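You operate a simulated robot arm through the tools that you are given. There is no shell and no other tool. Be economical: measure what you need, move in short steps, check, and stop when the job is done.

You run a simulated robot arm. Do the job below in one go: nothing can be reset, and whatever is moved stays where it is left.

TASK
Rinse the suds off the side plate and the wooden paddle.
Fine: both go back on the drainer; turn the tap off.

Only the result counts: the job must be done as asked and must still hold three seconds after the hand-in. Knocking over, shifting, dropping, spilling or breaking anything else fails it.

THE ROBOT
A 7-joint arm with a two-finger parallel gripper, fixed in place. Base frame: the origin is at the foot of the arm, x ahead of it, y to its left, z up; the work surface is at about z = 0.71. Readings come in m, rad, newtons and seconds.
With the tool pointing down near the work surface it reaches from about 0.38 to 0.9 m from the base axis. Its first joint turns from -2.007 to 2.007 rad. Payload 3.91 kg.
Tool frame: the origin (TCP) lies between the finger pads and is the grasp point; the fingertips stand 0.03 m ahead of it; z points along the fingers, y is the line along which they close. The gripper opens to 0.11 m. The fingers are 0.02 m wide and 0.01 m thick; the gripper's body (0.048 by 0.112 m) begins 0.055 m behind the TCP.
Orientation is told as [roll, pitch, yaw] about the base's x, y, z axes, in that order, counted from this pose: with the fingers straight down and closing along the base's y, the tool's x points along the base's -x, its y along +y and its z along -z.

THE INTERFACE
- The arm moves only by the tool apply_moves. Its argument "steps" is a list of rows, each an object (a shift or turn left out is 0, a gripper value left out holds the last) with "linear": the shift along the base's x, y, z in units of 500 mm (1.0 is 500 mm), a list of three; "rot": the turn, a rotation vector about the base's x, y, z in units of 45 degrees (1.0 is 45 degrees), a list of three. In form: [{"linear": [dx, dy, dz], "rot": [wx, wy, wz]}, ...]. A call has 1 to 20 rows; each row is the pose to reach, as a shift and turn from the pose commanded when the call began. "jaw" is the gripper command, from -1 (fully open) to 1 (shut), values between in proportion, set as the call begins (left out, the last holds). A call with a number of a shift or a turn outside -1 to 1 is refused whole. Rows are played at 5 a second. More than 0.05 m and 0.15 rad between two rows, or a gripper value outside its range, and nothing of the call is played. Where a pose cannot be reached the arm comes as near as it can. A force on the tool above 90 N (or 10 N above the force at the start of the call, whichever is more), or a blocked arm, ends the call early, and 0.2 s more pass. Each finger travels about 0.153 m/s and halts on what it meets, pressing with about 37 N; the grip force reading is that of the motor and also rises with nothing between the fingers. The clock runs only during rows and for 0.2 s after the last one: add rows that repeat a pose to give the fingers time. It gives the time, the measured TCP pose, the force on the tool (base axes), the opening and the grip force at its end, in the units of the frame above (readings bear some noise), with the torque about the TCP (base axes, N m) and any sound that the robot's microphone picked up.
- Cameras (640 x 400 px; columns grow to the right, rows downward): "scene" is fixed at [0.2325, -0.5035, 1.5973]; the picture's right is [0.12, -0.99, 0.00], its down [-0.77, -0.09, -0.63] and it looks along [0.63, 0.08, -0.77] (base axes); focal length 340 px, centre (320, 200). "wrist" rides on the gripper at [0.072, 0.017, -0.103] in the tool frame; the picture's right is [-0.23, 0.97, 0.00], its down [-0.76, -0.18, -0.62] and it looks along [-0.61, -0.14, 0.78] (tool axes); focal length 222 px, centre (320, 200). There is no depth. A picture from a camera that has moved, and an enlarged one, comes with that camera's place and axes in the base frame and with its lens. The place of the scene camera against the robot may be out by one fixed shift of up to 0.018 m in any direction.
- snapshot(camera): a new picture of that camera. The clock stands still meanwhile.
- lift_body(by): slides the trunk up (or, below 0, down) by that many m; the arm rides with it, the base frame stays. It gives what a move gives, with no picture.
- close_up(camera, box): a new picture of the part [left, top, right, bottom] of that camera's present view, enlarged. The clock stands still meanwhile.
- sign_off(): hands the job in; it is judged then, once.

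Go step by step. Nothing tells you positions but the pictures and the camera data: compare them with the known pose of the tool, close in by small moves and look again before you grip or let go. The budget is 120 turns and 68 pictures, counting those below and the enlarged ones. Unless the task says otherwise, let go and move clear before handing in, and close with one line.

The tools are called after ">>>" by a JSON object that holds its "name" and its "arguments". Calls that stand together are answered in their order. apply_moves: Moves the arm, as the interface text tells. Its arguments: {"type":"object","properties":{"steps":{"type":"array","items":{"type":"object","properties":{"linear":{"type":"array","items":{"type":"number"}},"rot":{"type":"array","items":{"type":"number"}}}}},"jaw":{"type":"number"}},"required":["steps"]} The other tools are called the same way: lift_body (by) slides the trunk up or down; snapshot (camera) takes a picture; close_up (camera, box) takes an enlarged picture of a part of a camera's view; sign_off () hands the job in.

At the start:

```text
clock: 0.0
position: [0.5037, -0.4368, 1.1884]
tcp_rot: [0.0, 0.0, -0.001]
force: [0.4, 0.4, 0.4]
torque: [-0.02, -0.01, 0.0]
width: 0.1099
grasp_force: 0.2
trunk travel left (down, up): [-0.75, 0.24]
```

scene: 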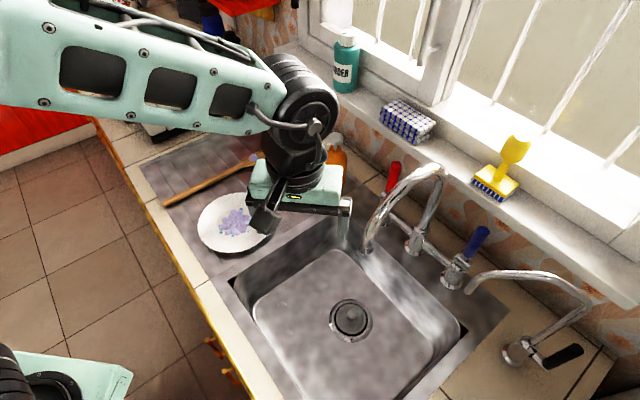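
wrist: 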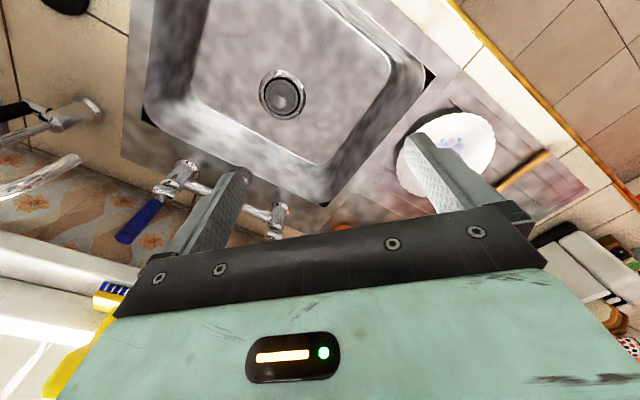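

I see the plate and paddle on a drainer to the left of the sink, a bridge mixer with red and blue levers over the bowl, and a small separate tap on the right. I'll look closer before moving.

>>> {"name": "close_up", "arguments": {"camera": "scene", "box": [340, 120, 620, 380]}}

>>> {"name": "close_up", "arguments": {"camera": "scene", "box": [120, 110, 380, 280]}}

```text
1.54 times, centred on (480, 250) of scene
camera zoom: at [0.2325, -0.5035, 1.5973], right [0.12, -0.99, 0.0], down [-0.77, -0.09, -0.63], along [0.63, 0.08, -0.77], focal length 522 px, centre (74, 123)
```

zoom: 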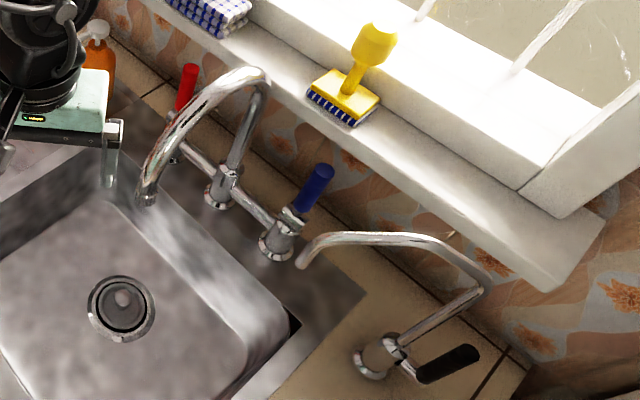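

```text
2.35 times, centred on (250, 195) of scene
camera zoom: at [0.2325, -0.5035, 1.5973], right [0.12, -0.99, 0.0], down [-0.77, -0.09, -0.63], along [0.63, 0.08, -0.77], focal length 799 px, centre (485, 212)
```

zoom: 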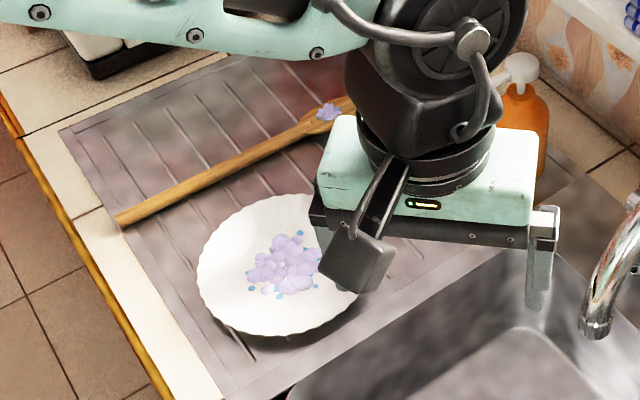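

The counter runs diagonally, with the plate at about (0.83, -0.155) and the paddle handle end near (0.87, 0.10). I'll move the wrist over the drainer for a closer look.

>>> {"name": "apply_moves", "arguments": {"steps": [{"linear": [0.04, 0.06, -0.03]}, {"linear": [0.08, 0.12, -0.06]}, {"linear": [0.12, 0.18, -0.09]}, {"linear": [0.16, 0.24, -0.12]}, {"linear": [0.2, 0.3, -0.16]}, {"linear": [0.24, 0.36, -0.2]}, {"linear": [0.28, 0.42, -0.24]}, {"linear": [0.32, 0.48, -0.28]}, {"linear": [0.32, 0.54, -0.32]}, {"linear": [0.32, 0.6, -0.36]}]}}

>>> {"name": "snapshot", "arguments": {"camera": "wrist"}}

>>> {"name": "snapshot", "arguments": {"camera": "scene"}}

```text
clock: 2.2
position: [0.6656, -0.1376, 1.0085]
tcp_rot: [0.001, 0.0, -0.001]
force: [-0.2, -0.4, -0.1]
torque: [0.04, -0.04, 0.01]
width: 0.1101
grasp_force: 0.0
trunk travel left (down, up): [-0.75, 0.24]
```

```text
63 pictures are left
camera wrist: at [0.5928, -0.1209, 1.1123], right [0.23, 0.97, 0.0], down [0.76, -0.18, 0.62], along [0.61, -0.14, -0.78], focal length 222 px, centre (320, 200)
```

wrist: 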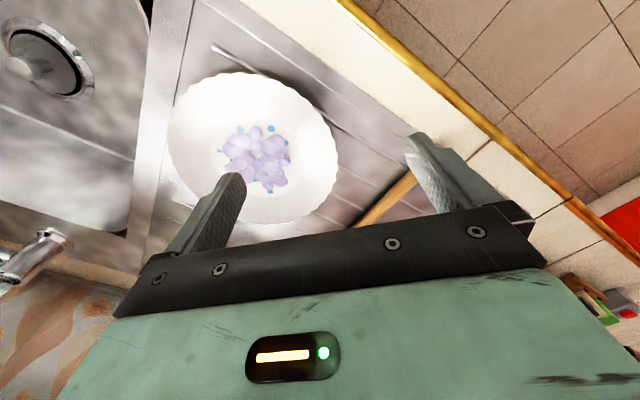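

```text
62 pictures are left
```

scene: 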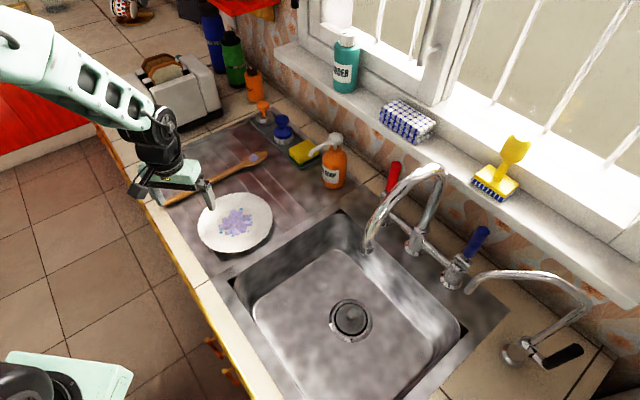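

The two views disagree for z = 0.71, but they intersect at about z = 0.87 for the drainer, with the sink floor at about 0.71. So the plate is near (0.69, -0.22, 0.88). Next I'll look at the mixer.

>>> {"name": "apply_moves", "arguments": {"steps": [{"linear": [-0.033, -0.072, 0.038], "rot": [0, 0, -0.067]}, {"linear": [-0.066, -0.144, 0.076], "rot": [0, 0, -0.133]}, {"linear": [-0.099, -0.216, 0.114], "rot": [0, 0, -0.2]}, {"linear": [-0.132, -0.288, 0.152], "rot": [0, 0, -0.267]}, {"linear": [-0.165, -0.36, 0.19], "rot": [0, 0, -0.333]}, {"linear": [-0.198, -0.432, 0.228], "rot": [0, 0, -0.4]}, {"linear": [-0.231, -0.504, 0.266], "rot": [0, 0, -0.467]}, {"linear": [-0.264, -0.576, 0.304], "rot": [0, 0, -0.533]}, {"linear": [-0.297, -0.648, 0.342], "rot": [0, 0, -0.6]}, {"linear": [-0.33, -0.72, 0.38], "rot": [0, 0, -0.667]}]}}

>>> {"name": "apply_moves", "arguments": {"steps": [{"rot": [-0.12, -0.132, 0]}, {"rot": [-0.24, -0.264, 0]}, {"rot": [-0.36, -0.396, 0]}, {"rot": [-0.48, -0.528, 0]}]}}

>>> {"name": "snapshot", "arguments": {"camera": "wrist"}}

```text
clock: 4.4
position: [0.5012, -0.4944, 1.1968]
tcp_rot: [0.0, 0.0, -0.523]
force: [-0.2, 0.8, -0.2]
torque: [-0.01, 0.02, 0.03]
width: 0.1101
grasp_force: 0.1
trunk travel left (down, up): [-0.75, 0.24]
```

```text
clock: 5.4
position: [0.4995, -0.4958, 1.1992]
tcp_rot: [-0.135, -0.547, -0.487]
force: [0.4, 0.1, -1.3]
torque: [0.02, -0.02, -0.01]
width: 0.1101
grasp_force: 0.0
trunk travel left (down, up): [-0.75, 0.24]
```

```text
61 pictures are left
camera wrist: at [0.4123, -0.4154, 1.2469], right [0.68, 0.73, 0.01], down [0.24, -0.23, 0.94], along [0.69, -0.64, -0.33], focal length 222 px, centre (320, 200)
```

wrist: 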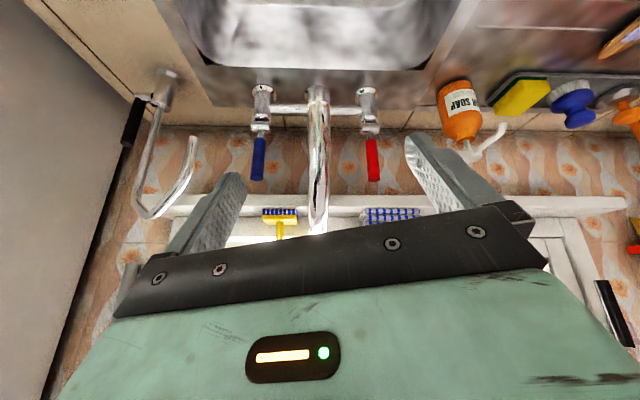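

>>> {"name": "close_up", "arguments": {"camera": "wrist", "box": [230, 70, 420, 240]}}

>>> {"name": "close_up", "arguments": {"camera": "scene", "box": [350, 140, 510, 300]}}

```text
2.35 times, centred on (325, 155) of wrist
camera zoom: at [0.4123, -0.4154, 1.2469], right [0.68, 0.73, 0.01], down [0.24, -0.23, 0.94], along [0.69, -0.64, -0.33], focal length 523 px, centre (308, 306)
```

zoom: 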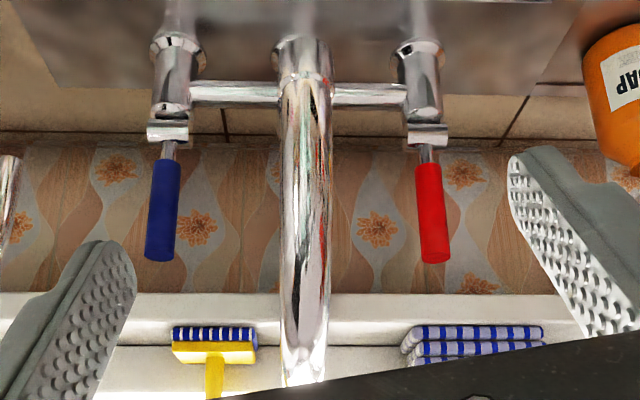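

```text
2.50 times, centred on (430, 220) of scene
camera zoom: at [0.2325, -0.5035, 1.5973], right [0.12, -0.99, 0.0], down [-0.77, -0.09, -0.63], along [0.63, 0.08, -0.77], focal length 849 px, centre (45, 150)
```

zoom: 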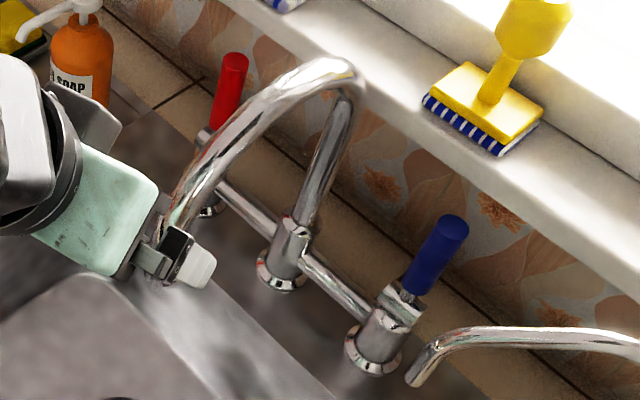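

The levers stand upright on horizontal barrels. The red one is at about (0.736, -0.583), with its tip near z 1.09, and the blue one has the small tap's spout in front of it. The mixer spout end is near (0.515, -0.518, 1.10). I'll go around to the red side, align the fingers with the mixer and look.

>>> {"name": "apply_moves", "arguments": {"steps": [{"linear": [-0.03, 0.03, 0.06], "rot": [0.12, 0.132, 0]}, {"linear": [-0.06, 0.06, 0.12], "rot": [0.24, 0.264, 0]}, {"linear": [-0.06, 0.06, 0.18], "rot": [0.36, 0.396, 0]}, {"linear": [-0.06, 0.06, 0.2], "rot": [0.48, 0.528, 0]}]}}

>>> {"name": "apply_moves", "arguments": {"steps": [{"linear": [0.06, 0.03, 0], "rot": [0, 0, -0.1]}, {"linear": [0.12, 0.04, 0], "rot": [0, 0, -0.2]}, {"linear": [0.2, 0.04, -0.02], "rot": [0, 0, -0.303]}, {"linear": [0.27, 0.0, -0.06], "rot": [0, 0, -0.303]}, {"linear": [0.33, -0.04, -0.1], "rot": [0, 0, -0.303]}, {"linear": [0.36, -0.07, -0.1], "rot": [0, 0, -0.303]}]}}

>>> {"name": "snapshot", "arguments": {"camera": "wrist"}}

>>> {"name": "snapshot", "arguments": {"camera": "scene"}}

```text
clock: 6.4
position: [0.4674, -0.4668, 1.2995]
tcp_rot: [0.0, 0.001, -0.524]
force: [-0.2, 0.4, 0.0]
torque: [-0.04, -0.02, 0.0]
width: 0.1099
grasp_force: 0.1
trunk travel left (down, up): [-0.75, 0.24]
```

```text
clock: 7.8
position: [0.6477, -0.5022, 1.2513]
tcp_rot: [0.001, 0.0, -0.763]
force: [0.1, 0.0, 0.4]
torque: [-0.04, -0.05, 0.02]
width: 0.11
grasp_force: 0.0
trunk travel left (down, up): [-0.75, 0.24]
```

```text
58 pictures are left
camera wrist: at [0.6077, -0.4382, 1.3545], right [0.84, 0.55, 0.0], down [0.43, -0.65, 0.62], along [0.34, -0.52, -0.78], focal length 222 px, centre (320, 200)
```

wrist: 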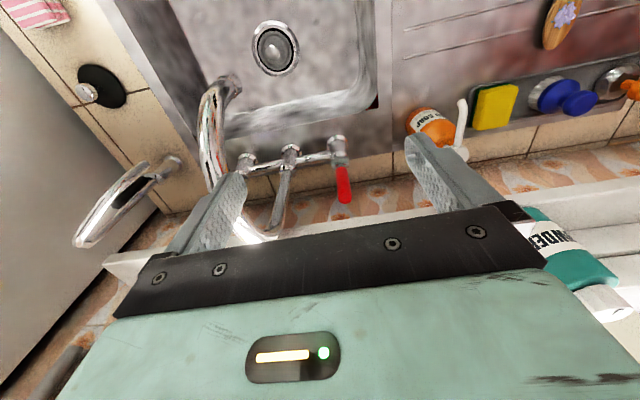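

```text
57 pictures are left
```

scene: 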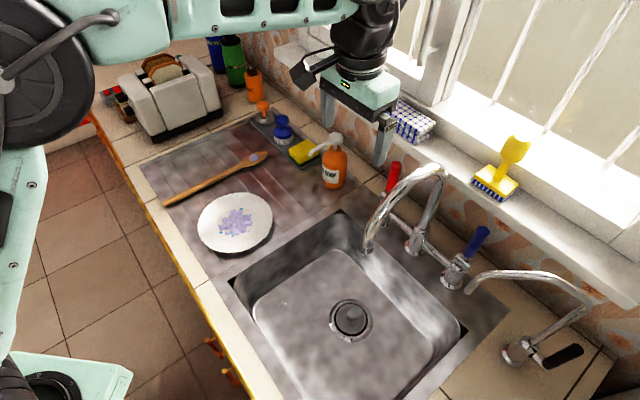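

>>> {"name": "close_up", "arguments": {"camera": "wrist", "box": [220, 100, 420, 240]}}

```text
2.86 times, centred on (320, 170) of wrist
camera zoom: at [0.6077, -0.4382, 1.3545], right [0.84, 0.55, 0.0], down [0.43, -0.65, 0.62], along [0.34, -0.52, -0.78], focal length 635 px, centre (320, 286)
```

zoom: 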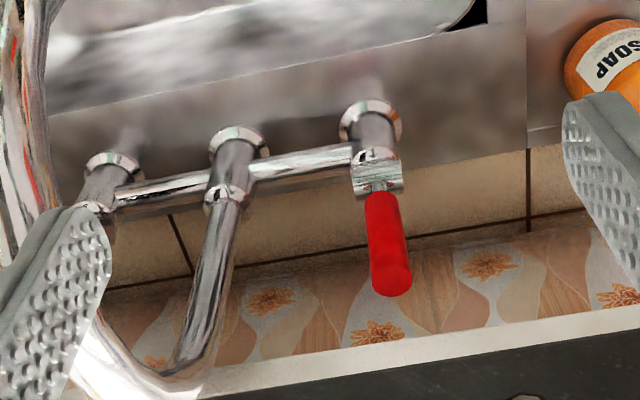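

The red lever is vertical at about (0.76, -0.60), z 0.99–1.08, with the sill edge only about 3.5 cm behind it. I'll tilt the tool forward and come to a pre-grasp straddling pose.

>>> {"name": "apply_moves", "arguments": {"steps": [{"linear": [0.02, -0.016, -0.03], "rot": [-0.105, -0.11, 0]}, {"linear": [0.04, -0.032, -0.07], "rot": [-0.21, -0.22, 0]}, {"linear": [0.06, -0.048, -0.11], "rot": [-0.316, -0.332, 0]}, {"linear": [0.08, -0.064, -0.15], "rot": [-0.42, -0.44, 0]}, {"linear": [0.105, -0.08, -0.18], "rot": [-0.527, -0.553, 0]}]}}

>>> {"name": "snapshot", "arguments": {"camera": "wrist"}}

>>> {"name": "snapshot", "arguments": {"camera": "scene"}}

```text
clock: 9.0
position: [0.7031, -0.5426, 1.1577]
tcp_rot: [0.0, -0.601, -0.76]
force: [-0.6, 0.1, -0.9]
torque: [0.0, 0.0, 0.02]
width: 0.1098
grasp_force: 0.1
trunk travel left (down, up): [-0.75, 0.24]
```

```text
55 pictures are left
camera wrist: at [0.6285, -0.4475, 1.2033], right [0.81, 0.58, 0.13], down [0.08, -0.32, 0.94], along [0.58, -0.75, -0.3], focal length 222 px, centre (320, 200)
```

wrist: 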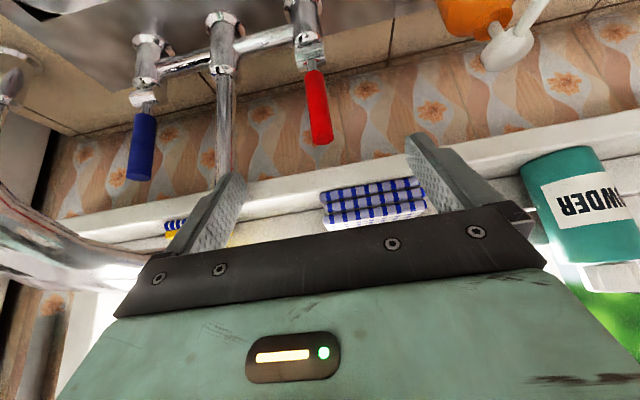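

```text
54 pictures are left
```

scene: 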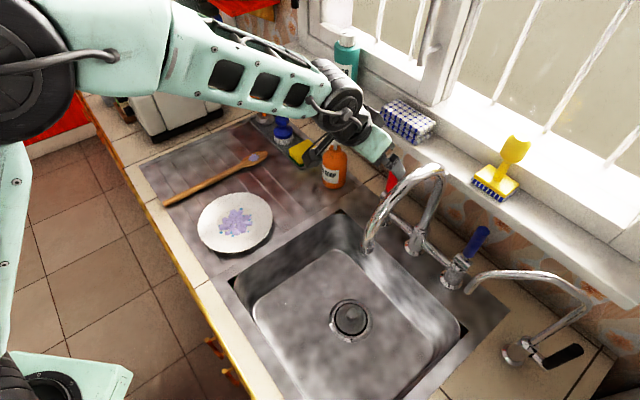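

The lever tip triangulates to (0.761, -0.603, 1.076), centred between the fingers. I'll advance along the tool axis to straddle it and close.

>>> {"name": "apply_moves", "arguments": {"steps": [{"linear": [0.029, -0.03, -0.054]}, {"linear": [0.058, -0.06, -0.11]}, {"linear": [0.087, -0.09, -0.166]}, {"linear": [0.114, -0.117, -0.22]}, {"linear": [0.114, -0.117, -0.22]}]}}

>>> {"name": "snapshot", "arguments": {"camera": "wrist"}}

```text
clock: 10.2
position: [0.7579, -0.5986, 1.0487]
tcp_rot: [0.002, -0.599, -0.763]
force: [-0.5, -0.4, -0.3]
torque: [0.01, 0.02, 0.02]
width: 0.1099
grasp_force: 0.1
trunk travel left (down, up): [-0.75, 0.24]
```

```text
53 pictures are left
camera wrist: at [0.6842, -0.5042, 1.0932], right [0.81, 0.57, 0.13], down [0.08, -0.32, 0.94], along [0.58, -0.75, -0.3], focal length 222 px, centre (320, 200)
```

wrist: 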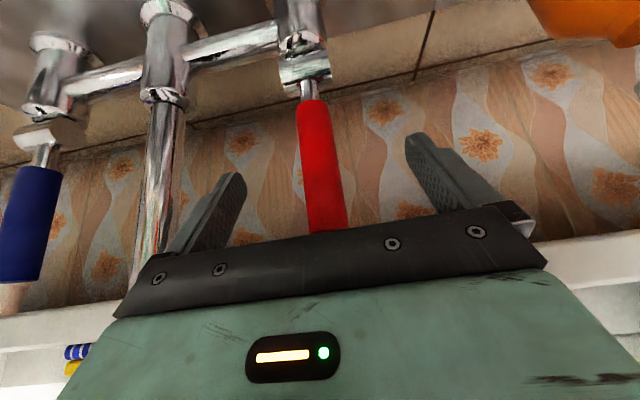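

>>> {"name": "apply_moves", "arguments": {"steps": [{}, {}, {}, {}], "jaw": 1}}

```text
clock: 11.2
position: [0.7576, -0.5973, 1.0491]
tcp_rot: [0.001, -0.601, -0.762]
force: [5.0, 3.1, -1.5]
torque: [-0.05, -0.03, 0.04]
width: 0.0224
grasp_force: 44.7
trunk travel left (down, up): [-0.75, 0.24]
```

The lever is gripped (22 mm). I'll pull it gently toward the front along an arc.

>>> {"name": "apply_moves", "arguments": {"steps": [{"linear": [-0.013, 0.0124, -0.001]}, {"linear": [-0.026, 0.0247, -0.0047]}, {"linear": [-0.038, 0.036, -0.011]}, {"linear": [-0.05, 0.0476, -0.0185]}]}}

>>> {"name": "snapshot", "arguments": {"camera": "scene"}}

```text
clock: 12.2
position: [0.7356, -0.5748, 1.0416]
tcp_rot: [0.002, -0.605, -0.759]
force: [22.9, 5.8, 11.1]
torque: [-1.68, -0.4, -0.08]
width: 0.023
grasp_force: 45.0
trunk travel left (down, up): [-0.75, 0.24]
```

```text
52 pictures are left
```

scene: 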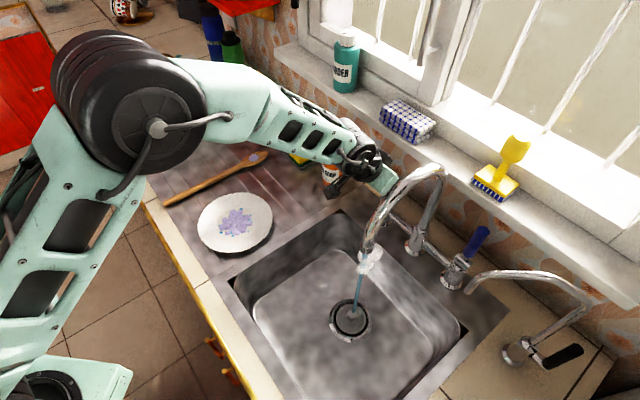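

Water is running into the sink with the lever pulled about 25–30° forward. I'll release, back off along the tool axis and check that it stays on.

>>> {"name": "apply_moves", "arguments": {"steps": [{}, {}, {}], "jaw": -1}}

>>> {"name": "apply_moves", "arguments": {"steps": [{"linear": [-0.025, 0.024, 0.05]}, {"linear": [-0.055, 0.052, 0.11]}, {"linear": [-0.085, 0.08, 0.17]}, {"linear": [-0.11, 0.12, 0.24]}, {"linear": [-0.13, 0.16, 0.32]}, {"linear": [-0.13, 0.16, 0.32]}]}}

>>> {"name": "snapshot", "arguments": {"camera": "wrist"}}

>>> {"name": "close_up", "arguments": {"camera": "scene", "box": [320, 140, 480, 350]}}

```text
clock: 13.0
position: [0.7324, -0.5757, 1.0407]
tcp_rot: [0.0, -0.598, -0.763]
force: [0.1, 0.1, -0.3]
torque: [0.03, 0.0, -0.01]
width: 0.11
grasp_force: 0.0
trunk travel left (down, up): [-0.75, 0.24]
```

```text
clock: 14.4
position: [0.6653, -0.4954, 1.1988]
tcp_rot: [0.001, -0.598, -0.762]
force: [0.4, 0.5, -1.0]
torque: [0.01, 0.02, 0.02]
width: 0.1099
grasp_force: 0.0
trunk travel left (down, up): [-0.75, 0.24]
```

```text
51 pictures are left
camera wrist: at [0.5914, -0.4003, 1.243], right [0.81, 0.58, 0.13], down [0.08, -0.32, 0.94], along [0.58, -0.75, -0.3], focal length 222 px, centre (320, 200)
```

wrist: 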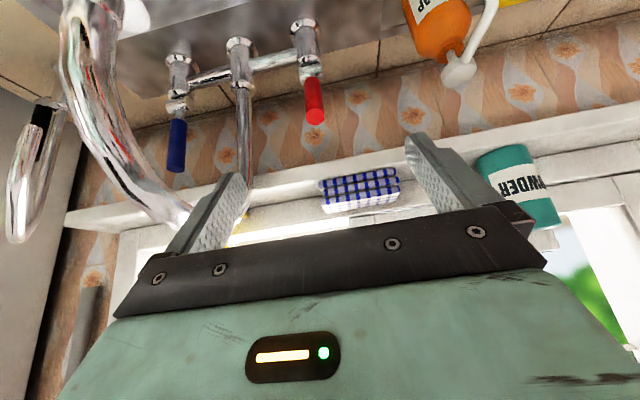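

```text
1.90 times, centred on (400, 245) of scene
camera zoom: at [0.2325, -0.5035, 1.5973], right [0.12, -0.99, 0.0], down [-0.77, -0.09, -0.63], along [0.63, 0.08, -0.77], focal length 647 px, centre (168, 114)
```

zoom: 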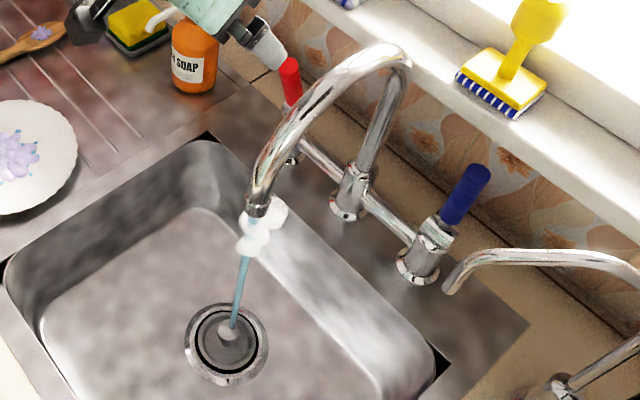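

Tap is on (hot, with steam puffs) and stays. The stream falls at about (0.555, -0.545). Next is the plate: I'll go over it and orient the fingers to pinch the robot-facing rim from above and below.

>>> {"name": "apply_moves", "arguments": {"steps": [{"linear": [-0.034, 0.066, 0.0], "rot": [0.105, 0.11, 0]}, {"linear": [-0.068, 0.132, 0.0], "rot": [0.21, 0.22, 0]}, {"linear": [-0.102, 0.198, 0.0], "rot": [0.316, 0.332, 0]}, {"linear": [-0.136, 0.264, 0.0], "rot": [0.42, 0.44, 0]}, {"linear": [-0.17, 0.33, 0.0], "rot": [0.527, 0.553, 0]}]}}

>>> {"name": "apply_moves", "arguments": {"steps": [{"linear": [-0.02, 0.03, 0], "rot": [0, 0, -0.178]}, {"linear": [-0.04, 0.06, 0], "rot": [0, 0, -0.356]}, {"linear": [-0.06, 0.09, 0], "rot": [0, 0, -0.534]}, {"linear": [-0.08, 0.12, 0], "rot": [0, 0, -0.712]}, {"linear": [-0.1, 0.15, 0], "rot": [0, 0, -0.89]}]}}

>>> {"name": "apply_moves", "arguments": {"steps": [{"linear": [-0.01, 0.02, -0.04], "rot": [0, 0, -0.178]}, {"linear": [-0.02, 0.04, -0.08], "rot": [0, 0, -0.356]}, {"linear": [-0.02, 0.04, -0.12], "rot": [0, 0, -0.534]}]}}

>>> {"name": "apply_moves", "arguments": {"steps": [{"linear": [0, 0, -0.03], "rot": [-0.056, -0.176, 0]}, {"linear": [0, 0, -0.06], "rot": [-0.113, -0.353, 0]}, {"linear": [0, 0, -0.1], "rot": [-0.169, -0.53, 0]}, {"linear": [0, 0, -0.14], "rot": [-0.225, -0.706, 0]}, {"linear": [0, 0, -0.18], "rot": [-0.282, -0.883, 0]}]}}

>>> {"name": "snapshot", "arguments": {"camera": "wrist"}}

>>> {"name": "snapshot", "arguments": {"camera": "scene"}}

```text
clock: 15.6
position: [0.5813, -0.3311, 1.1973]
tcp_rot: [0.001, 0.002, -0.761]
force: [-0.4, 0.1, -0.1]
torque: [0.02, 0.02, -0.01]
width: 0.11
grasp_force: 0.1
trunk travel left (down, up): [-0.75, 0.24]
```

```text
clock: 16.8
position: [0.5314, -0.2589, 1.1993]
tcp_rot: [0.0, -0.001, -1.464]
force: [0.8, 0.6, -0.3]
torque: [-0.04, 0.08, 0.01]
width: 0.1098
grasp_force: 0.0
trunk travel left (down, up): [-0.75, 0.24]
```

```text
clock: 17.6
position: [0.5213, -0.2369, 1.1394]
tcp_rot: [0.0, -0.001, -1.883]
force: [-0.1, 1.0, 0.2]
torque: [0.0, -0.01, -0.03]
width: 0.1099
grasp_force: 0.0
trunk travel left (down, up): [-0.75, 0.24]
```

```text
clock: 18.8
position: [0.6094, -0.2556, 1.0668]
tcp_rot: [0.724, -0.004, -1.849]
force: [-1.8, -4.8, 1.8]
torque: [0.35, 0.03, 0.29]
width: 0.11
grasp_force: 0.0
out of reach, approached as far as the arm can: row 3, 4, 5
trunk travel left (down, up): [-0.75, 0.24]
```

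```text
49 pictures are left
camera wrist: at [0.5762, -0.17, 1.1552], right [0.64, -0.42, 0.65], down [-0.73, -0.58, 0.35], along [0.23, -0.7, -0.68], focal length 222 px, centre (320, 200)
```

wrist: 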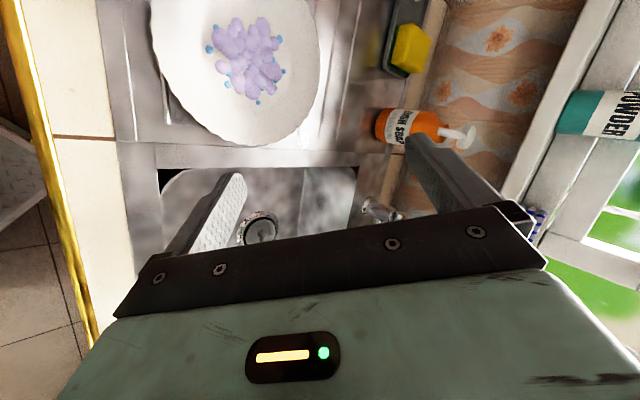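

```text
48 pictures are left
```

scene: 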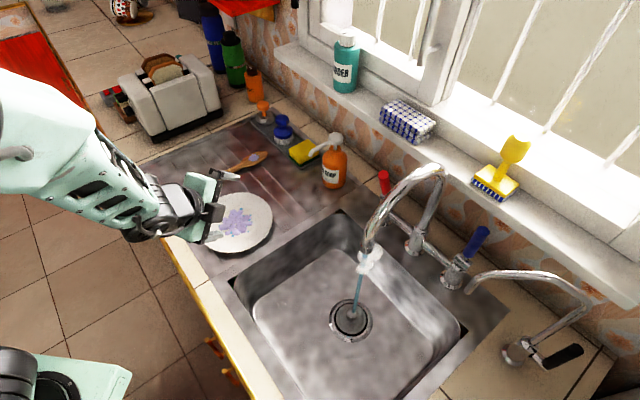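

That orientation was too close to the base for the arm. Instead I'll approach the plate from the sink side, where the hand can hang over the bowl. First I'll undo the tilt.

>>> {"name": "apply_moves", "arguments": {"steps": [{"linear": [-0.02, 0, 0.06], "rot": [0.056, 0.176, 0]}, {"linear": [-0.04, 0, 0.12], "rot": [0.113, 0.353, 0]}, {"linear": [-0.06, 0, 0.18], "rot": [0.169, 0.53, 0]}, {"linear": [-0.08, 0, 0.24], "rot": [0.225, 0.706, 0]}, {"linear": [-0.08, 0, 0.26], "rot": [0.282, 0.883, 0]}]}}

```text
clock: 20.0
position: [0.5666, -0.2721, 1.1992]
tcp_rot: [-0.002, -0.001, -1.883]
force: [0.7, 0.1, 0.4]
torque: [-0.01, -0.03, 0.02]
width: 0.1101
grasp_force: 0.1
out of reach, approached as far as the arm can: row 2
trunk travel left (down, up): [-0.75, 0.24]
```

>>> {"name": "apply_moves", "arguments": {"steps": [{"linear": [-0.01, -0.03, -0.02], "rot": [0, 0, 0.15]}, {"linear": [-0.01, -0.05, -0.04], "rot": [0, 0, 0.3]}, {"linear": [-0.01, -0.08, -0.06], "rot": [0, 0, 0.45]}, {"linear": [-0.01, -0.11, -0.08], "rot": [0, 0, 0.6]}, {"linear": [-0.01, -0.13, -0.09], "rot": [0, 0, 0.75]}, {"linear": [-0.01, -0.15, -0.1], "rot": [0, 0, 0.9]}]}}

>>> {"name": "apply_moves", "arguments": {"steps": [{"rot": [0, 0, 0.15]}, {"rot": [0, 0, 0.3]}, {"rot": [0, 0, 0.45]}, {"rot": [0, 0, 0.529]}]}}

>>> {"name": "apply_moves", "arguments": {"steps": [{"linear": [0, 0, -0.02], "rot": [0.113, -0.107, 0]}, {"linear": [0, 0, -0.04], "rot": [0.225, -0.215, 0]}, {"linear": [0, 0, -0.06], "rot": [0.338, -0.322, 0]}, {"linear": [0, 0, -0.08], "rot": [0.45, -0.43, 0]}, {"linear": [0, 0, -0.1], "rot": [0.563, -0.537, 0]}]}}

>>> {"name": "apply_moves", "arguments": {"steps": [{"linear": [0, 0, -0.02], "rot": [0.113, -0.107, 0]}, {"linear": [0, 0, -0.04], "rot": [0.225, -0.215, 0]}, {"linear": [0, 0, -0.06], "rot": [0.338, -0.322, 0]}, {"linear": [0, 0, -0.08], "rot": [0.45, -0.43, 0]}, {"linear": [0, 0, -0.1], "rot": [0.563, -0.537, 0]}]}}

>>> {"name": "snapshot", "arguments": {"camera": "wrist"}}

>>> {"name": "snapshot", "arguments": {"camera": "scene"}}

```text
clock: 21.4
position: [0.5617, -0.3457, 1.1472]
tcp_rot: [-0.002, -0.001, -1.17]
force: [0.2, 0.3, 0.6]
torque: [-0.01, 0.04, 0.02]
width: 0.1101
grasp_force: 0.2
trunk travel left (down, up): [-0.75, 0.24]
```

```text
clock: 22.4
position: [0.5597, -0.3464, 1.1469]
tcp_rot: [0.001, 0.001, -0.756]
force: [0.4, 0.1, 0.7]
torque: [0.02, 0.01, -0.01]
width: 0.1101
grasp_force: 0.2
trunk travel left (down, up): [-0.75, 0.24]
```

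```text
clock: 23.6
position: [0.5612, -0.3448, 1.0974]
tcp_rot: [0.613, -0.004, -0.757]
force: [0.3, 0.2, 0.3]
torque: [-0.03, 0.01, -0.04]
width: 0.1098
grasp_force: 0.2
trunk travel left (down, up): [-0.75, 0.24]
```

```text
clock: 24.8
position: [0.5603, -0.3463, 1.0491]
tcp_rot: [1.224, -0.006, -0.761]
force: [0.6, 0.2, 0.8]
torque: [-0.05, -0.02, -0.03]
width: 0.1101
grasp_force: 0.0
trunk travel left (down, up): [-0.75, 0.24]
```

```text
47 pictures are left
camera wrist: at [0.4438, -0.3616, 1.0991], right [0.39, 0.09, 0.92], down [0.11, -0.99, 0.05], along [0.91, 0.08, -0.4], focal length 222 px, centre (320, 200)
```

wrist: 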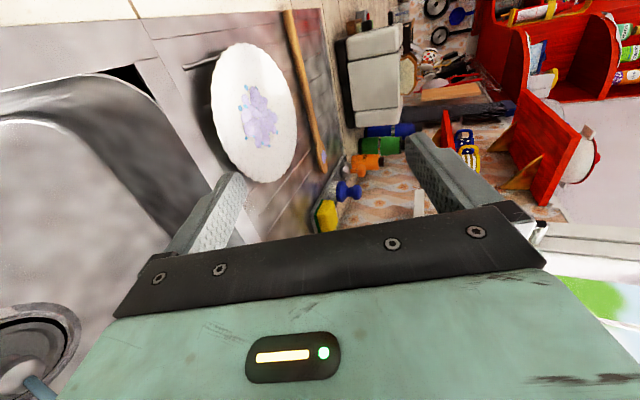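

```text
46 pictures are left
```

scene: 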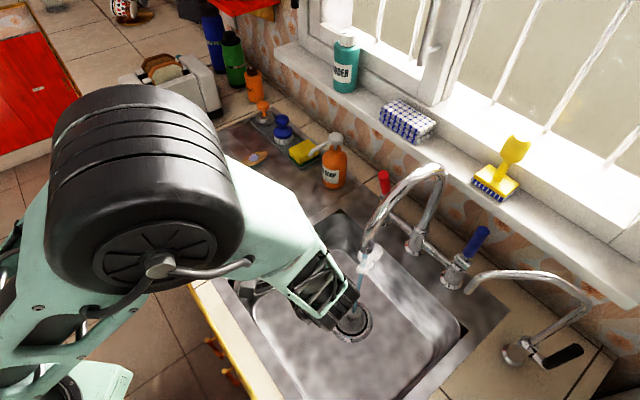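

The hand is aligned with the plate centre (0.686, -0.22), pointing at its sink-side rim. I'll partly close and come lower and nearer to judge rim height.

>>> {"name": "apply_moves", "arguments": {"steps": [{"linear": [0, 0, -0.08]}, {"linear": [0, 0, -0.16]}, {"linear": [0.02, 0.02, -0.22]}, {"linear": [0.035, 0.038, -0.24]}, {"linear": [0.035, 0.038, -0.24]}], "jaw": 0.27}}

>>> {"name": "snapshot", "arguments": {"camera": "wrist"}}

```text
clock: 26.0
position: [0.5772, -0.3285, 0.9286]
tcp_rot: [1.222, -0.003, -0.761]
force: [0.4, -0.3, -0.6]
torque: [-0.03, -0.01, 0.0]
width: 0.0402
grasp_force: 0.1
trunk travel left (down, up): [-0.75, 0.24]
```

```text
45 pictures are left
camera wrist: at [0.4612, -0.3432, 0.9792], right [0.39, 0.09, 0.92], down [0.11, -0.99, 0.05], along [0.91, 0.08, -0.4], focal length 222 px, centre (320, 200)
```

wrist: 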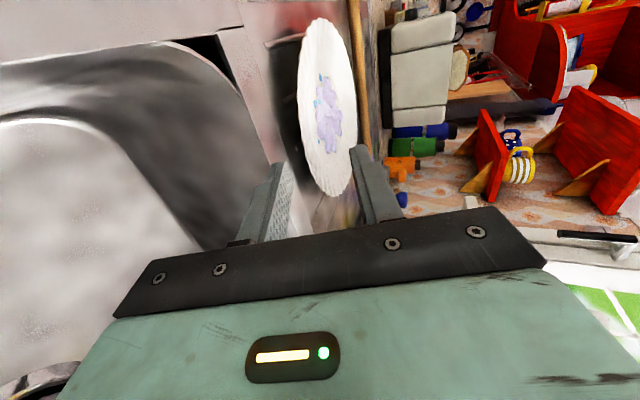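

>>> {"name": "close_up", "arguments": {"camera": "wrist", "box": [220, 10, 420, 220]}}

```text
1.90 times, centred on (320, 115) of wrist
camera zoom: at [0.4612, -0.3432, 0.9792], right [0.39, 0.09, 0.92], down [0.11, -0.99, 0.05], along [0.91, 0.08, -0.4], focal length 423 px, centre (320, 362)
```

zoom: 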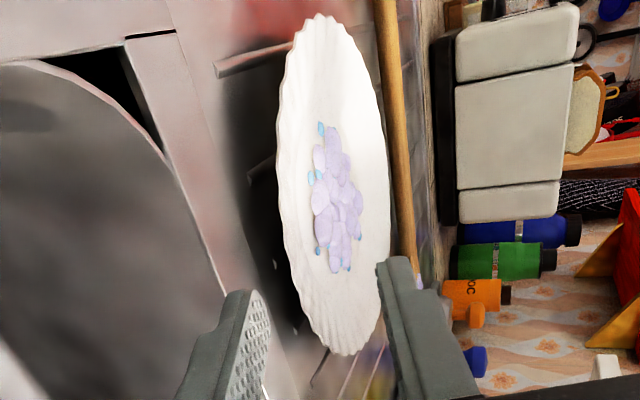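

The rim is at about z 0.885 with the deck near 0.86, so there's a gap under it. I'll narrow the jaws and drop to rim height just outside the plate, then look.

>>> {"name": "apply_moves", "arguments": {"steps": [{"linear": [0, 0, -0.02]}, {"linear": [0, 0, -0.045]}, {"linear": [0, 0, -0.07]}, {"linear": [0, 0, -0.07]}], "jaw": 0.64}}

>>> {"name": "close_up", "arguments": {"camera": "wrist", "box": [220, 40, 420, 240]}}

```text
clock: 27.0
position: [0.578, -0.328, 0.8933]
tcp_rot: [1.22, -0.004, -0.761]
force: [0.2, -0.1, -0.6]
torque: [0.0, 0.01, 0.0]
width: 0.0198
grasp_force: 0.0
trunk travel left (down, up): [-0.75, 0.24]
```

```text
2.00 times, centred on (320, 140) of wrist
camera zoom: at [0.4618, -0.3433, 0.9442], right [0.39, 0.09, 0.92], down [0.11, -0.99, 0.05], along [0.91, 0.08, -0.4], focal length 444 px, centre (320, 320)
```

zoom: 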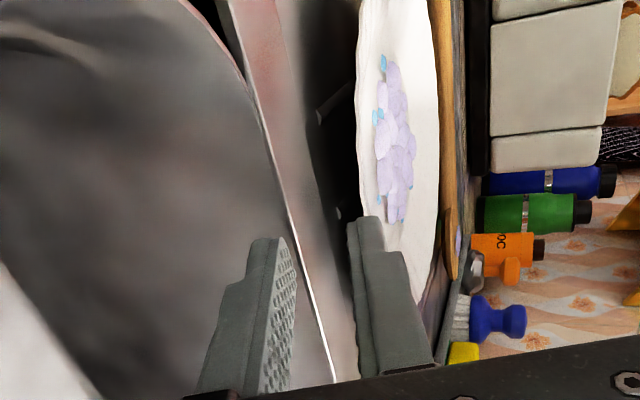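

Tips are at z ≈ 0.883, against a rim at ≈ 0.886, and lined up. I'll slide in by steps so the lower finger goes under the rim.

>>> {"name": "apply_moves", "arguments": {"steps": [{"linear": [0.014, 0.0145, 0]}, {"linear": [0.028, 0.029, 0]}, {"linear": [0.042, 0.044, 0]}, {"linear": [0.055, 0.058, 0]}]}}

>>> {"name": "close_up", "arguments": {"camera": "wrist", "box": [220, 40, 420, 240]}}

```text
clock: 27.8
position: [0.5842, -0.3195, 0.8917]
tcp_rot: [1.205, -0.008, -0.774]
force: [-53.8, -22.3, 29.1]
torque: [-0.26, 0.22, 0.1]
width: 0.0154
grasp_force: 0.1
trunk travel left (down, up): [-0.75, 0.24]
stopped in row 3: the force on the tool passed its limit at 107 N (the readings are from after the stop); the commanded pose is now the measured one
```

```text
2.00 times, centred on (320, 140) of wrist
camera zoom: at [0.4688, -0.3331, 0.9438], right [0.4, 0.09, 0.91], down [0.09, -0.99, 0.06], along [0.91, 0.06, -0.41], focal length 444 px, centre (320, 320)
```

zoom: 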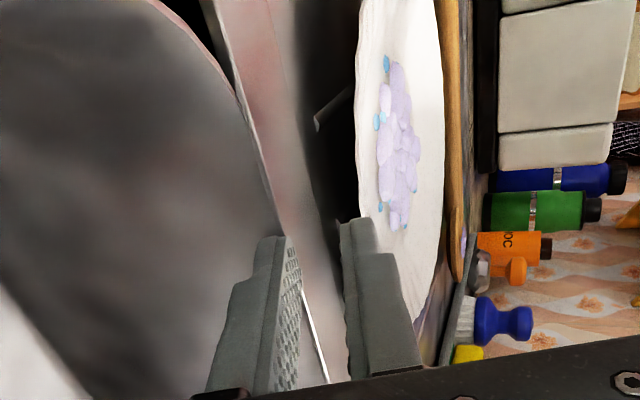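

The lower fingertip struck the sink's edge, so the deck is a bit higher than I took it. I'll back off, rise 8 mm and check.

>>> {"name": "apply_moves", "arguments": {"steps": [{"linear": [-0.014, -0.018, 0.0]}, {"linear": [-0.02, -0.024, 0.018], "rot": [0.0, 0.0, 0.0]}, {"linear": [-0.02, -0.024, 0.018]}], "jaw": 0.66}}

>>> {"name": "close_up", "arguments": {"camera": "wrist", "box": [220, 40, 420, 240]}}

```text
clock: 28.6
position: [0.5792, -0.3294, 0.8985]
tcp_rot: [1.21, -0.005, -0.769]
force: [-0.4, 0.5, 0.6]
torque: [0.01, 0.0, 0.01]
width: 0.0187
grasp_force: 0.1
trunk travel left (down, up): [-0.75, 0.24]
```

```text
2.00 times, centred on (320, 140) of wrist
camera zoom: at [0.4637, -0.3427, 0.9509], right [0.4, 0.09, 0.91], down [0.1, -0.99, 0.06], along [0.91, 0.06, -0.41], focal length 444 px, centre (320, 320)
```

zoom: 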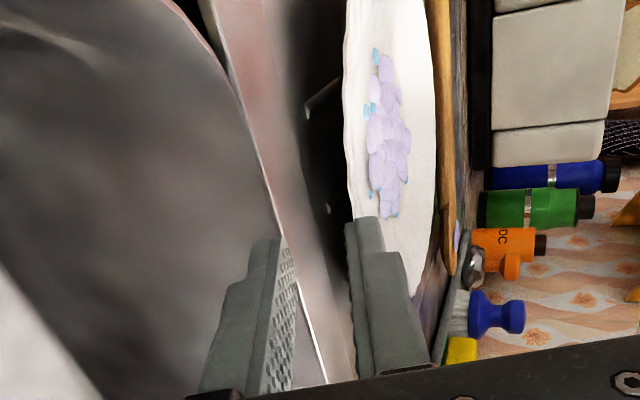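

>>> {"name": "apply_moves", "arguments": {"steps": [{"linear": [0.012, 0.0125, 0]}, {"linear": [0.024, 0.025, 0]}, {"linear": [0.036, 0.0375, 0]}, {"linear": [0.048, 0.05, 0]}]}}

>>> {"name": "close_up", "arguments": {"camera": "wrist", "box": [220, 40, 420, 240]}}

```text
clock: 29.4
position: [0.5874, -0.3215, 0.8967]
tcp_rot: [1.19, -0.007, -0.786]
force: [-53.6, -24.9, 29.7]
torque: [0.0, 1.12, 0.94]
width: 0.0154
grasp_force: 0.1
trunk travel left (down, up): [-0.75, 0.24]
stopped in row 4: the force on the tool passed its limit at 104 N (the readings are from after the stop); the commanded pose is now the measured one
```

```text
2.00 times, centred on (320, 140) of wrist
camera zoom: at [0.4729, -0.331, 0.9509], right [0.41, 0.1, 0.91], down [0.08, -0.99, 0.07], along [0.91, 0.05, -0.42], focal length 444 px, centre (320, 320)
```

zoom: 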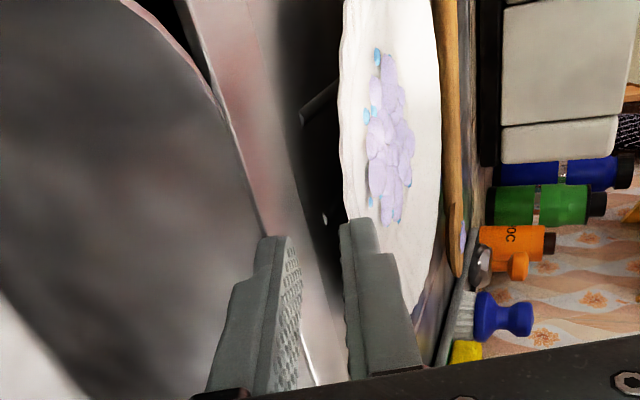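

Still blocked at the sink's left lip. I'll probe its height by backing off, rising, and touching down on the strip beside the plate.

>>> {"name": "apply_moves", "arguments": {"steps": [{"linear": [-0.02, -0.02, 0.01]}, {"linear": [-0.02, -0.02, 0.05], "rot": [0.025, 0, 0.025]}, {"linear": [-0.004, -0.004, 0.05], "rot": [0.025, 0, 0.025]}, {"linear": [-0.004, -0.004, 0.05], "rot": [0.025, 0, 0.025]}]}}

>>> {"name": "close_up", "arguments": {"camera": "wrist", "box": [180, 0, 420, 240]}}

```text
clock: 30.4
position: [0.5898, -0.3181, 0.9205]
tcp_rot: [1.208, 0.01, -0.762]
force: [0.4, 0.1, 0.4]
torque: [-0.02, 0.01, -0.03]
width: 0.0189
grasp_force: 0.1
trunk travel left (down, up): [-0.75, 0.24]
```

```text
1.67 times, centred on (300, 120) of wrist
camera zoom: at [0.4762, -0.3325, 0.974], right [0.41, 0.09, 0.91], down [0.11, -0.99, 0.05], along [0.91, 0.08, -0.42], focal length 370 px, centre (353, 333)
```

zoom: 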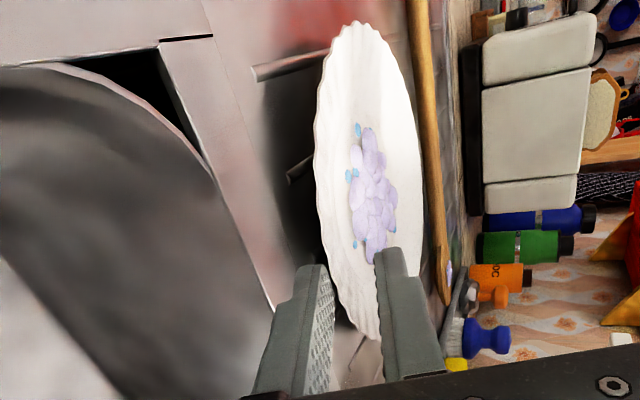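

>>> {"name": "apply_moves", "arguments": {"steps": [{"linear": [0.007, 0.007, -0.01]}, {"linear": [0.007, 0.007, -0.02]}, {"linear": [0.007, 0.007, -0.027]}, {"linear": [0.007, 0.007, -0.034]}, {"linear": [0.007, 0.007, -0.041]}, {"linear": [0.007, 0.007, -0.048]}]}}

>>> {"name": "close_up", "arguments": {"camera": "wrist", "box": [180, 0, 420, 240]}}

```text
clock: 31.8
position: [0.5942, -0.3148, 0.8967]
tcp_rot: [1.207, 0.006, -0.763]
force: [-1.1, -2.5, 9.1]
torque: [0.01, -0.15, 0.02]
width: 0.0143
grasp_force: 0.0
trunk travel left (down, up): [-0.75, 0.24]
```

```text
1.67 times, centred on (300, 120) of wrist
camera zoom: at [0.4796, -0.33, 0.9514], right [0.41, 0.09, 0.91], down [0.11, -0.99, 0.05], along [0.91, 0.08, -0.41], focal length 370 px, centre (353, 333)
```

zoom: 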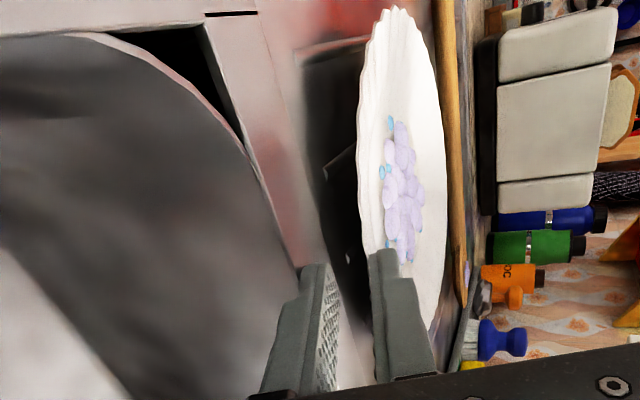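

Contact puts the deck strip at z ≈ 0.872, so the gap under the rim is only about 11 mm. I'll flatten the tool to near-horizontal (the hand hangs over the bowl), so that the 10 mm finger can slide under.

>>> {"name": "apply_moves", "arguments": {"steps": [{"linear": [-0.02, -0.021, 0.05], "rot": [0.08, -0.077, 0]}, {"linear": [-0.04, -0.042, 0.06], "rot": [0.16, -0.153, 0]}, {"linear": [-0.04, -0.042, 0.06], "rot": [0.241, -0.23, 0]}, {"linear": [-0.04, -0.042, 0.06], "rot": [0.241, -0.23, 0]}], "jaw": 0.72}}

>>> {"name": "snapshot", "arguments": {"camera": "scene"}}

```text
clock: 32.8
position: [0.5748, -0.337, 0.927]
tcp_rot: [1.47, 0.009, -0.758]
force: [-0.1, 0.9, 0.4]
torque: [0.01, -0.03, 0.0]
width: 0.0156
grasp_force: 0.1
trunk travel left (down, up): [-0.75, 0.24]
```

```text
37 pictures are left
```

scene: 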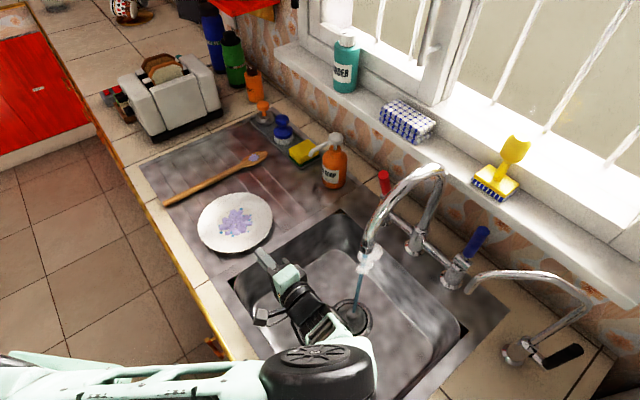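

The pose is reachable, with the tool nearly level. I'll descend to z 0.895 and slide forward toward the rim.

>>> {"name": "apply_moves", "arguments": {"steps": [{"linear": [0, 0, -0.032]}, {"linear": [0, 0, -0.064]}, {"linear": [0.018, 0.019, -0.064]}, {"linear": [0.036, 0.038, -0.064]}, {"linear": [0.05, 0.0525, -0.064]}]}}

>>> {"name": "close_up", "arguments": {"camera": "wrist", "box": [220, 40, 420, 240]}}

```text
clock: 34.0
position: [0.5996, -0.3087, 0.896]
tcp_rot: [1.467, 0.01, -0.759]
force: [0.3, 0.0, 0.2]
torque: [0.01, 0.06, 0.0]
width: 0.0152
grasp_force: 0.0
trunk travel left (down, up): [-0.75, 0.24]
```

```text
2.00 times, centred on (320, 140) of wrist
camera zoom: at [0.4776, -0.3309, 0.9231], right [0.24, -0.09, 0.97], down [0.11, -0.99, -0.12], along [0.96, 0.14, -0.23], focal length 444 px, centre (320, 320)
```

zoom: 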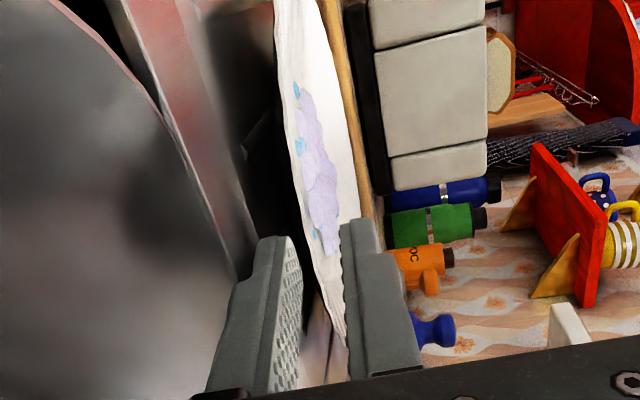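

We're past the lip with no contact, and the rim line sits between the two fingertips. Another 14 mm forward.

>>> {"name": "apply_moves", "arguments": {"steps": [{"linear": [0.01, 0.0105, 0]}, {"linear": [0.02, 0.021, 0]}, {"linear": [0.02, 0.021, 0]}]}}

>>> {"name": "close_up", "arguments": {"camera": "wrist", "box": [220, 40, 420, 240]}}

```text
clock: 34.8
position: [0.6107, -0.2999, 0.8957]
tcp_rot: [1.469, 0.009, -0.76]
force: [-0.9, -0.7, -0.3]
torque: [-0.01, 0.05, -0.04]
width: 0.0154
grasp_force: 0.3
trunk travel left (down, up): [-0.75, 0.24]
```

```text
2.00 times, centred on (320, 140) of wrist
camera zoom: at [0.4883, -0.3224, 0.9239], right [0.24, -0.09, 0.97], down [0.11, -0.99, -0.12], along [0.96, 0.14, -0.23], focal length 444 px, centre (320, 320)
```

zoom: 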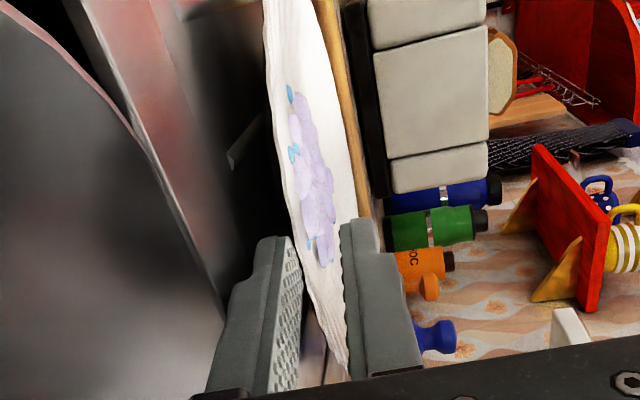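

>>> {"name": "apply_moves", "arguments": {"steps": [{"linear": [0.006, 0.0063, 0]}, {"linear": [0.013, 0.0137, 0]}, {"linear": [0.013, 0.0137, 0]}]}}

```text
clock: 35.6
position: [0.617, -0.2911, 0.8944]
tcp_rot: [1.469, 0.009, -0.76]
force: [-0.2, -0.6, 0.5]
torque: [-0.01, 0.03, 0.0]
width: 0.0155
grasp_force: 0.1
trunk travel left (down, up): [-0.75, 0.24]
```

>>> {"name": "apply_moves", "arguments": {"steps": [{"linear": [0.005, 0.0053, 0]}, {"linear": [0.01, 0.0105, 0]}, {"linear": [0.01, 0.0105, 0]}]}}

>>> {"name": "close_up", "arguments": {"camera": "wrist", "box": [220, 40, 420, 240]}}

```text
clock: 36.4
position: [0.6205, -0.2864, 0.8953]
tcp_rot: [1.469, 0.009, -0.761]
force: [0.0, -1.1, -0.5]
torque: [-0.01, 0.01, -0.04]
width: 0.0153
grasp_force: 0.0
trunk travel left (down, up): [-0.75, 0.24]
```

```text
2.00 times, centred on (320, 140) of wrist
camera zoom: at [0.4985, -0.3101, 0.9232], right [0.24, -0.09, 0.97], down [0.11, -0.99, -0.12], along [0.96, 0.14, -0.23], focal length 444 px, centre (320, 320)
```

zoom: 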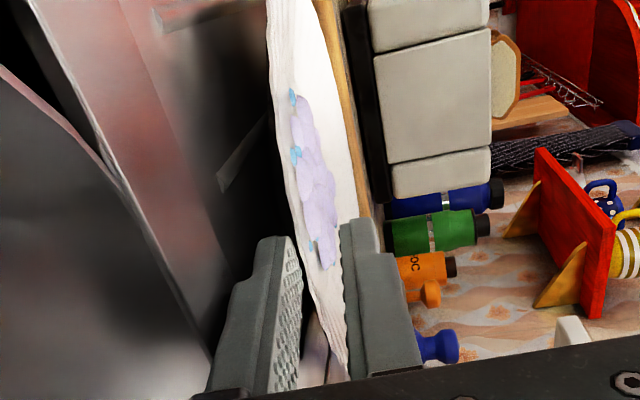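

>>> {"name": "apply_moves", "arguments": {"steps": [{}, {}, {}], "jaw": 1}}

>>> {"name": "close_up", "arguments": {"camera": "wrist", "box": [220, 40, 420, 240]}}

```text
clock: 37.2
position: [0.6205, -0.288, 0.8957]
tcp_rot: [1.467, 0.01, -0.759]
force: [-0.3, 0.8, -0.4]
torque: [0.02, 0.03, 0.05]
width: 0.0001
grasp_force: 36.9
trunk travel left (down, up): [-0.75, 0.24]
```

```text
2.00 times, centred on (320, 140) of wrist
camera zoom: at [0.4985, -0.31, 0.9231], right [0.24, -0.09, 0.97], down [0.11, -0.99, -0.12], along [0.96, 0.14, -0.23], focal length 444 px, centre (320, 320)
```

zoom: 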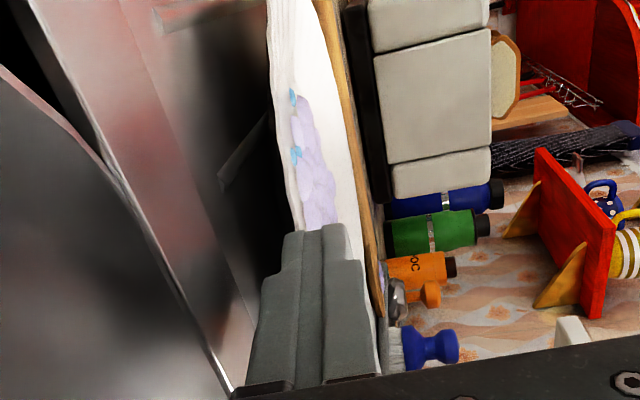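

The fingers closed on nothing: they're above the rim, which must be lower than I estimated. I'll probe down gently with the closed fingers to find the rim height.

>>> {"name": "apply_moves", "arguments": {"steps": [{"linear": [0, 0, -0.002]}, {"linear": [0, 0, -0.004]}, {"linear": [0, 0, -0.006]}, {"linear": [0, 0, -0.006]}]}}

>>> {"name": "apply_moves", "arguments": {"steps": [{"linear": [0, 0, -0.002]}, {"linear": [0, 0, -0.004]}, {"linear": [0, 0, -0.006]}, {"linear": [0, 0, -0.006]}]}}

```text
clock: 38.2
position: [0.6204, -0.2878, 0.892]
tcp_rot: [1.469, 0.01, -0.76]
force: [-0.9, -0.4, 1.2]
torque: [0.0, 0.02, -0.01]
width: 0.0
grasp_force: 36.8
trunk travel left (down, up): [-0.75, 0.24]
```

```text
clock: 39.2
position: [0.621, -0.2876, 0.8883]
tcp_rot: [1.469, 0.009, -0.759]
force: [-1.0, -0.8, 0.2]
torque: [0.01, 0.0, -0.02]
width: 0.0001
grasp_force: 37.0
trunk travel left (down, up): [-0.75, 0.24]
```

>>> {"name": "apply_moves", "arguments": {"steps": [{"linear": [0, 0, -0.002]}, {"linear": [0, 0, -0.004]}, {"linear": [0, 0, -0.004]}]}}

>>> {"name": "close_up", "arguments": {"camera": "wrist", "box": [220, 40, 420, 240]}}

```text
clock: 40.0
position: [0.6226, -0.2882, 0.8873]
tcp_rot: [1.468, 0.009, -0.76]
force: [-0.2, 0.5, -0.6]
torque: [0.0, 0.01, 0.0]
width: 0.0
grasp_force: 37.0
trunk travel left (down, up): [-0.75, 0.24]
```

```text
2.00 times, centred on (320, 140) of wrist
camera zoom: at [0.4997, -0.3101, 0.9149], right [0.24, -0.09, 0.97], down [0.11, -0.99, -0.12], along [0.96, 0.14, -0.23], focal length 444 px, centre (320, 320)
```

zoom: 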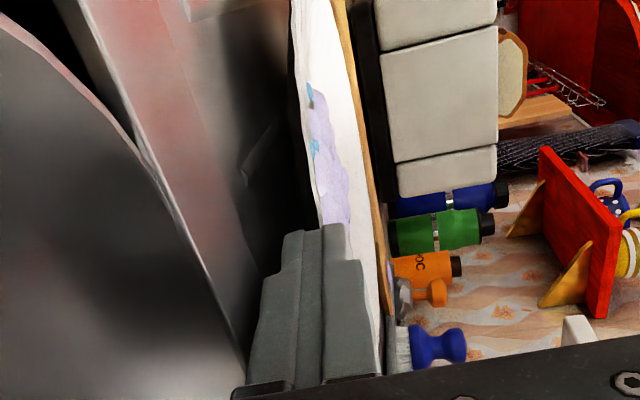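

>>> {"name": "close_up", "arguments": {"camera": "scene", "box": [120, 130, 320, 300]}}

```text
2.35 times, centred on (220, 215) of scene
camera zoom: at [0.2325, -0.5035, 1.5973], right [0.12, -0.99, 0.0], down [-0.77, -0.09, -0.63], along [0.63, 0.08, -0.77], focal length 799 px, centre (555, 165)
```

zoom: 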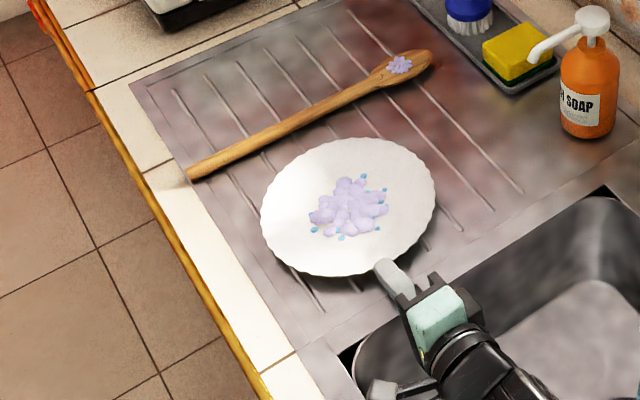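

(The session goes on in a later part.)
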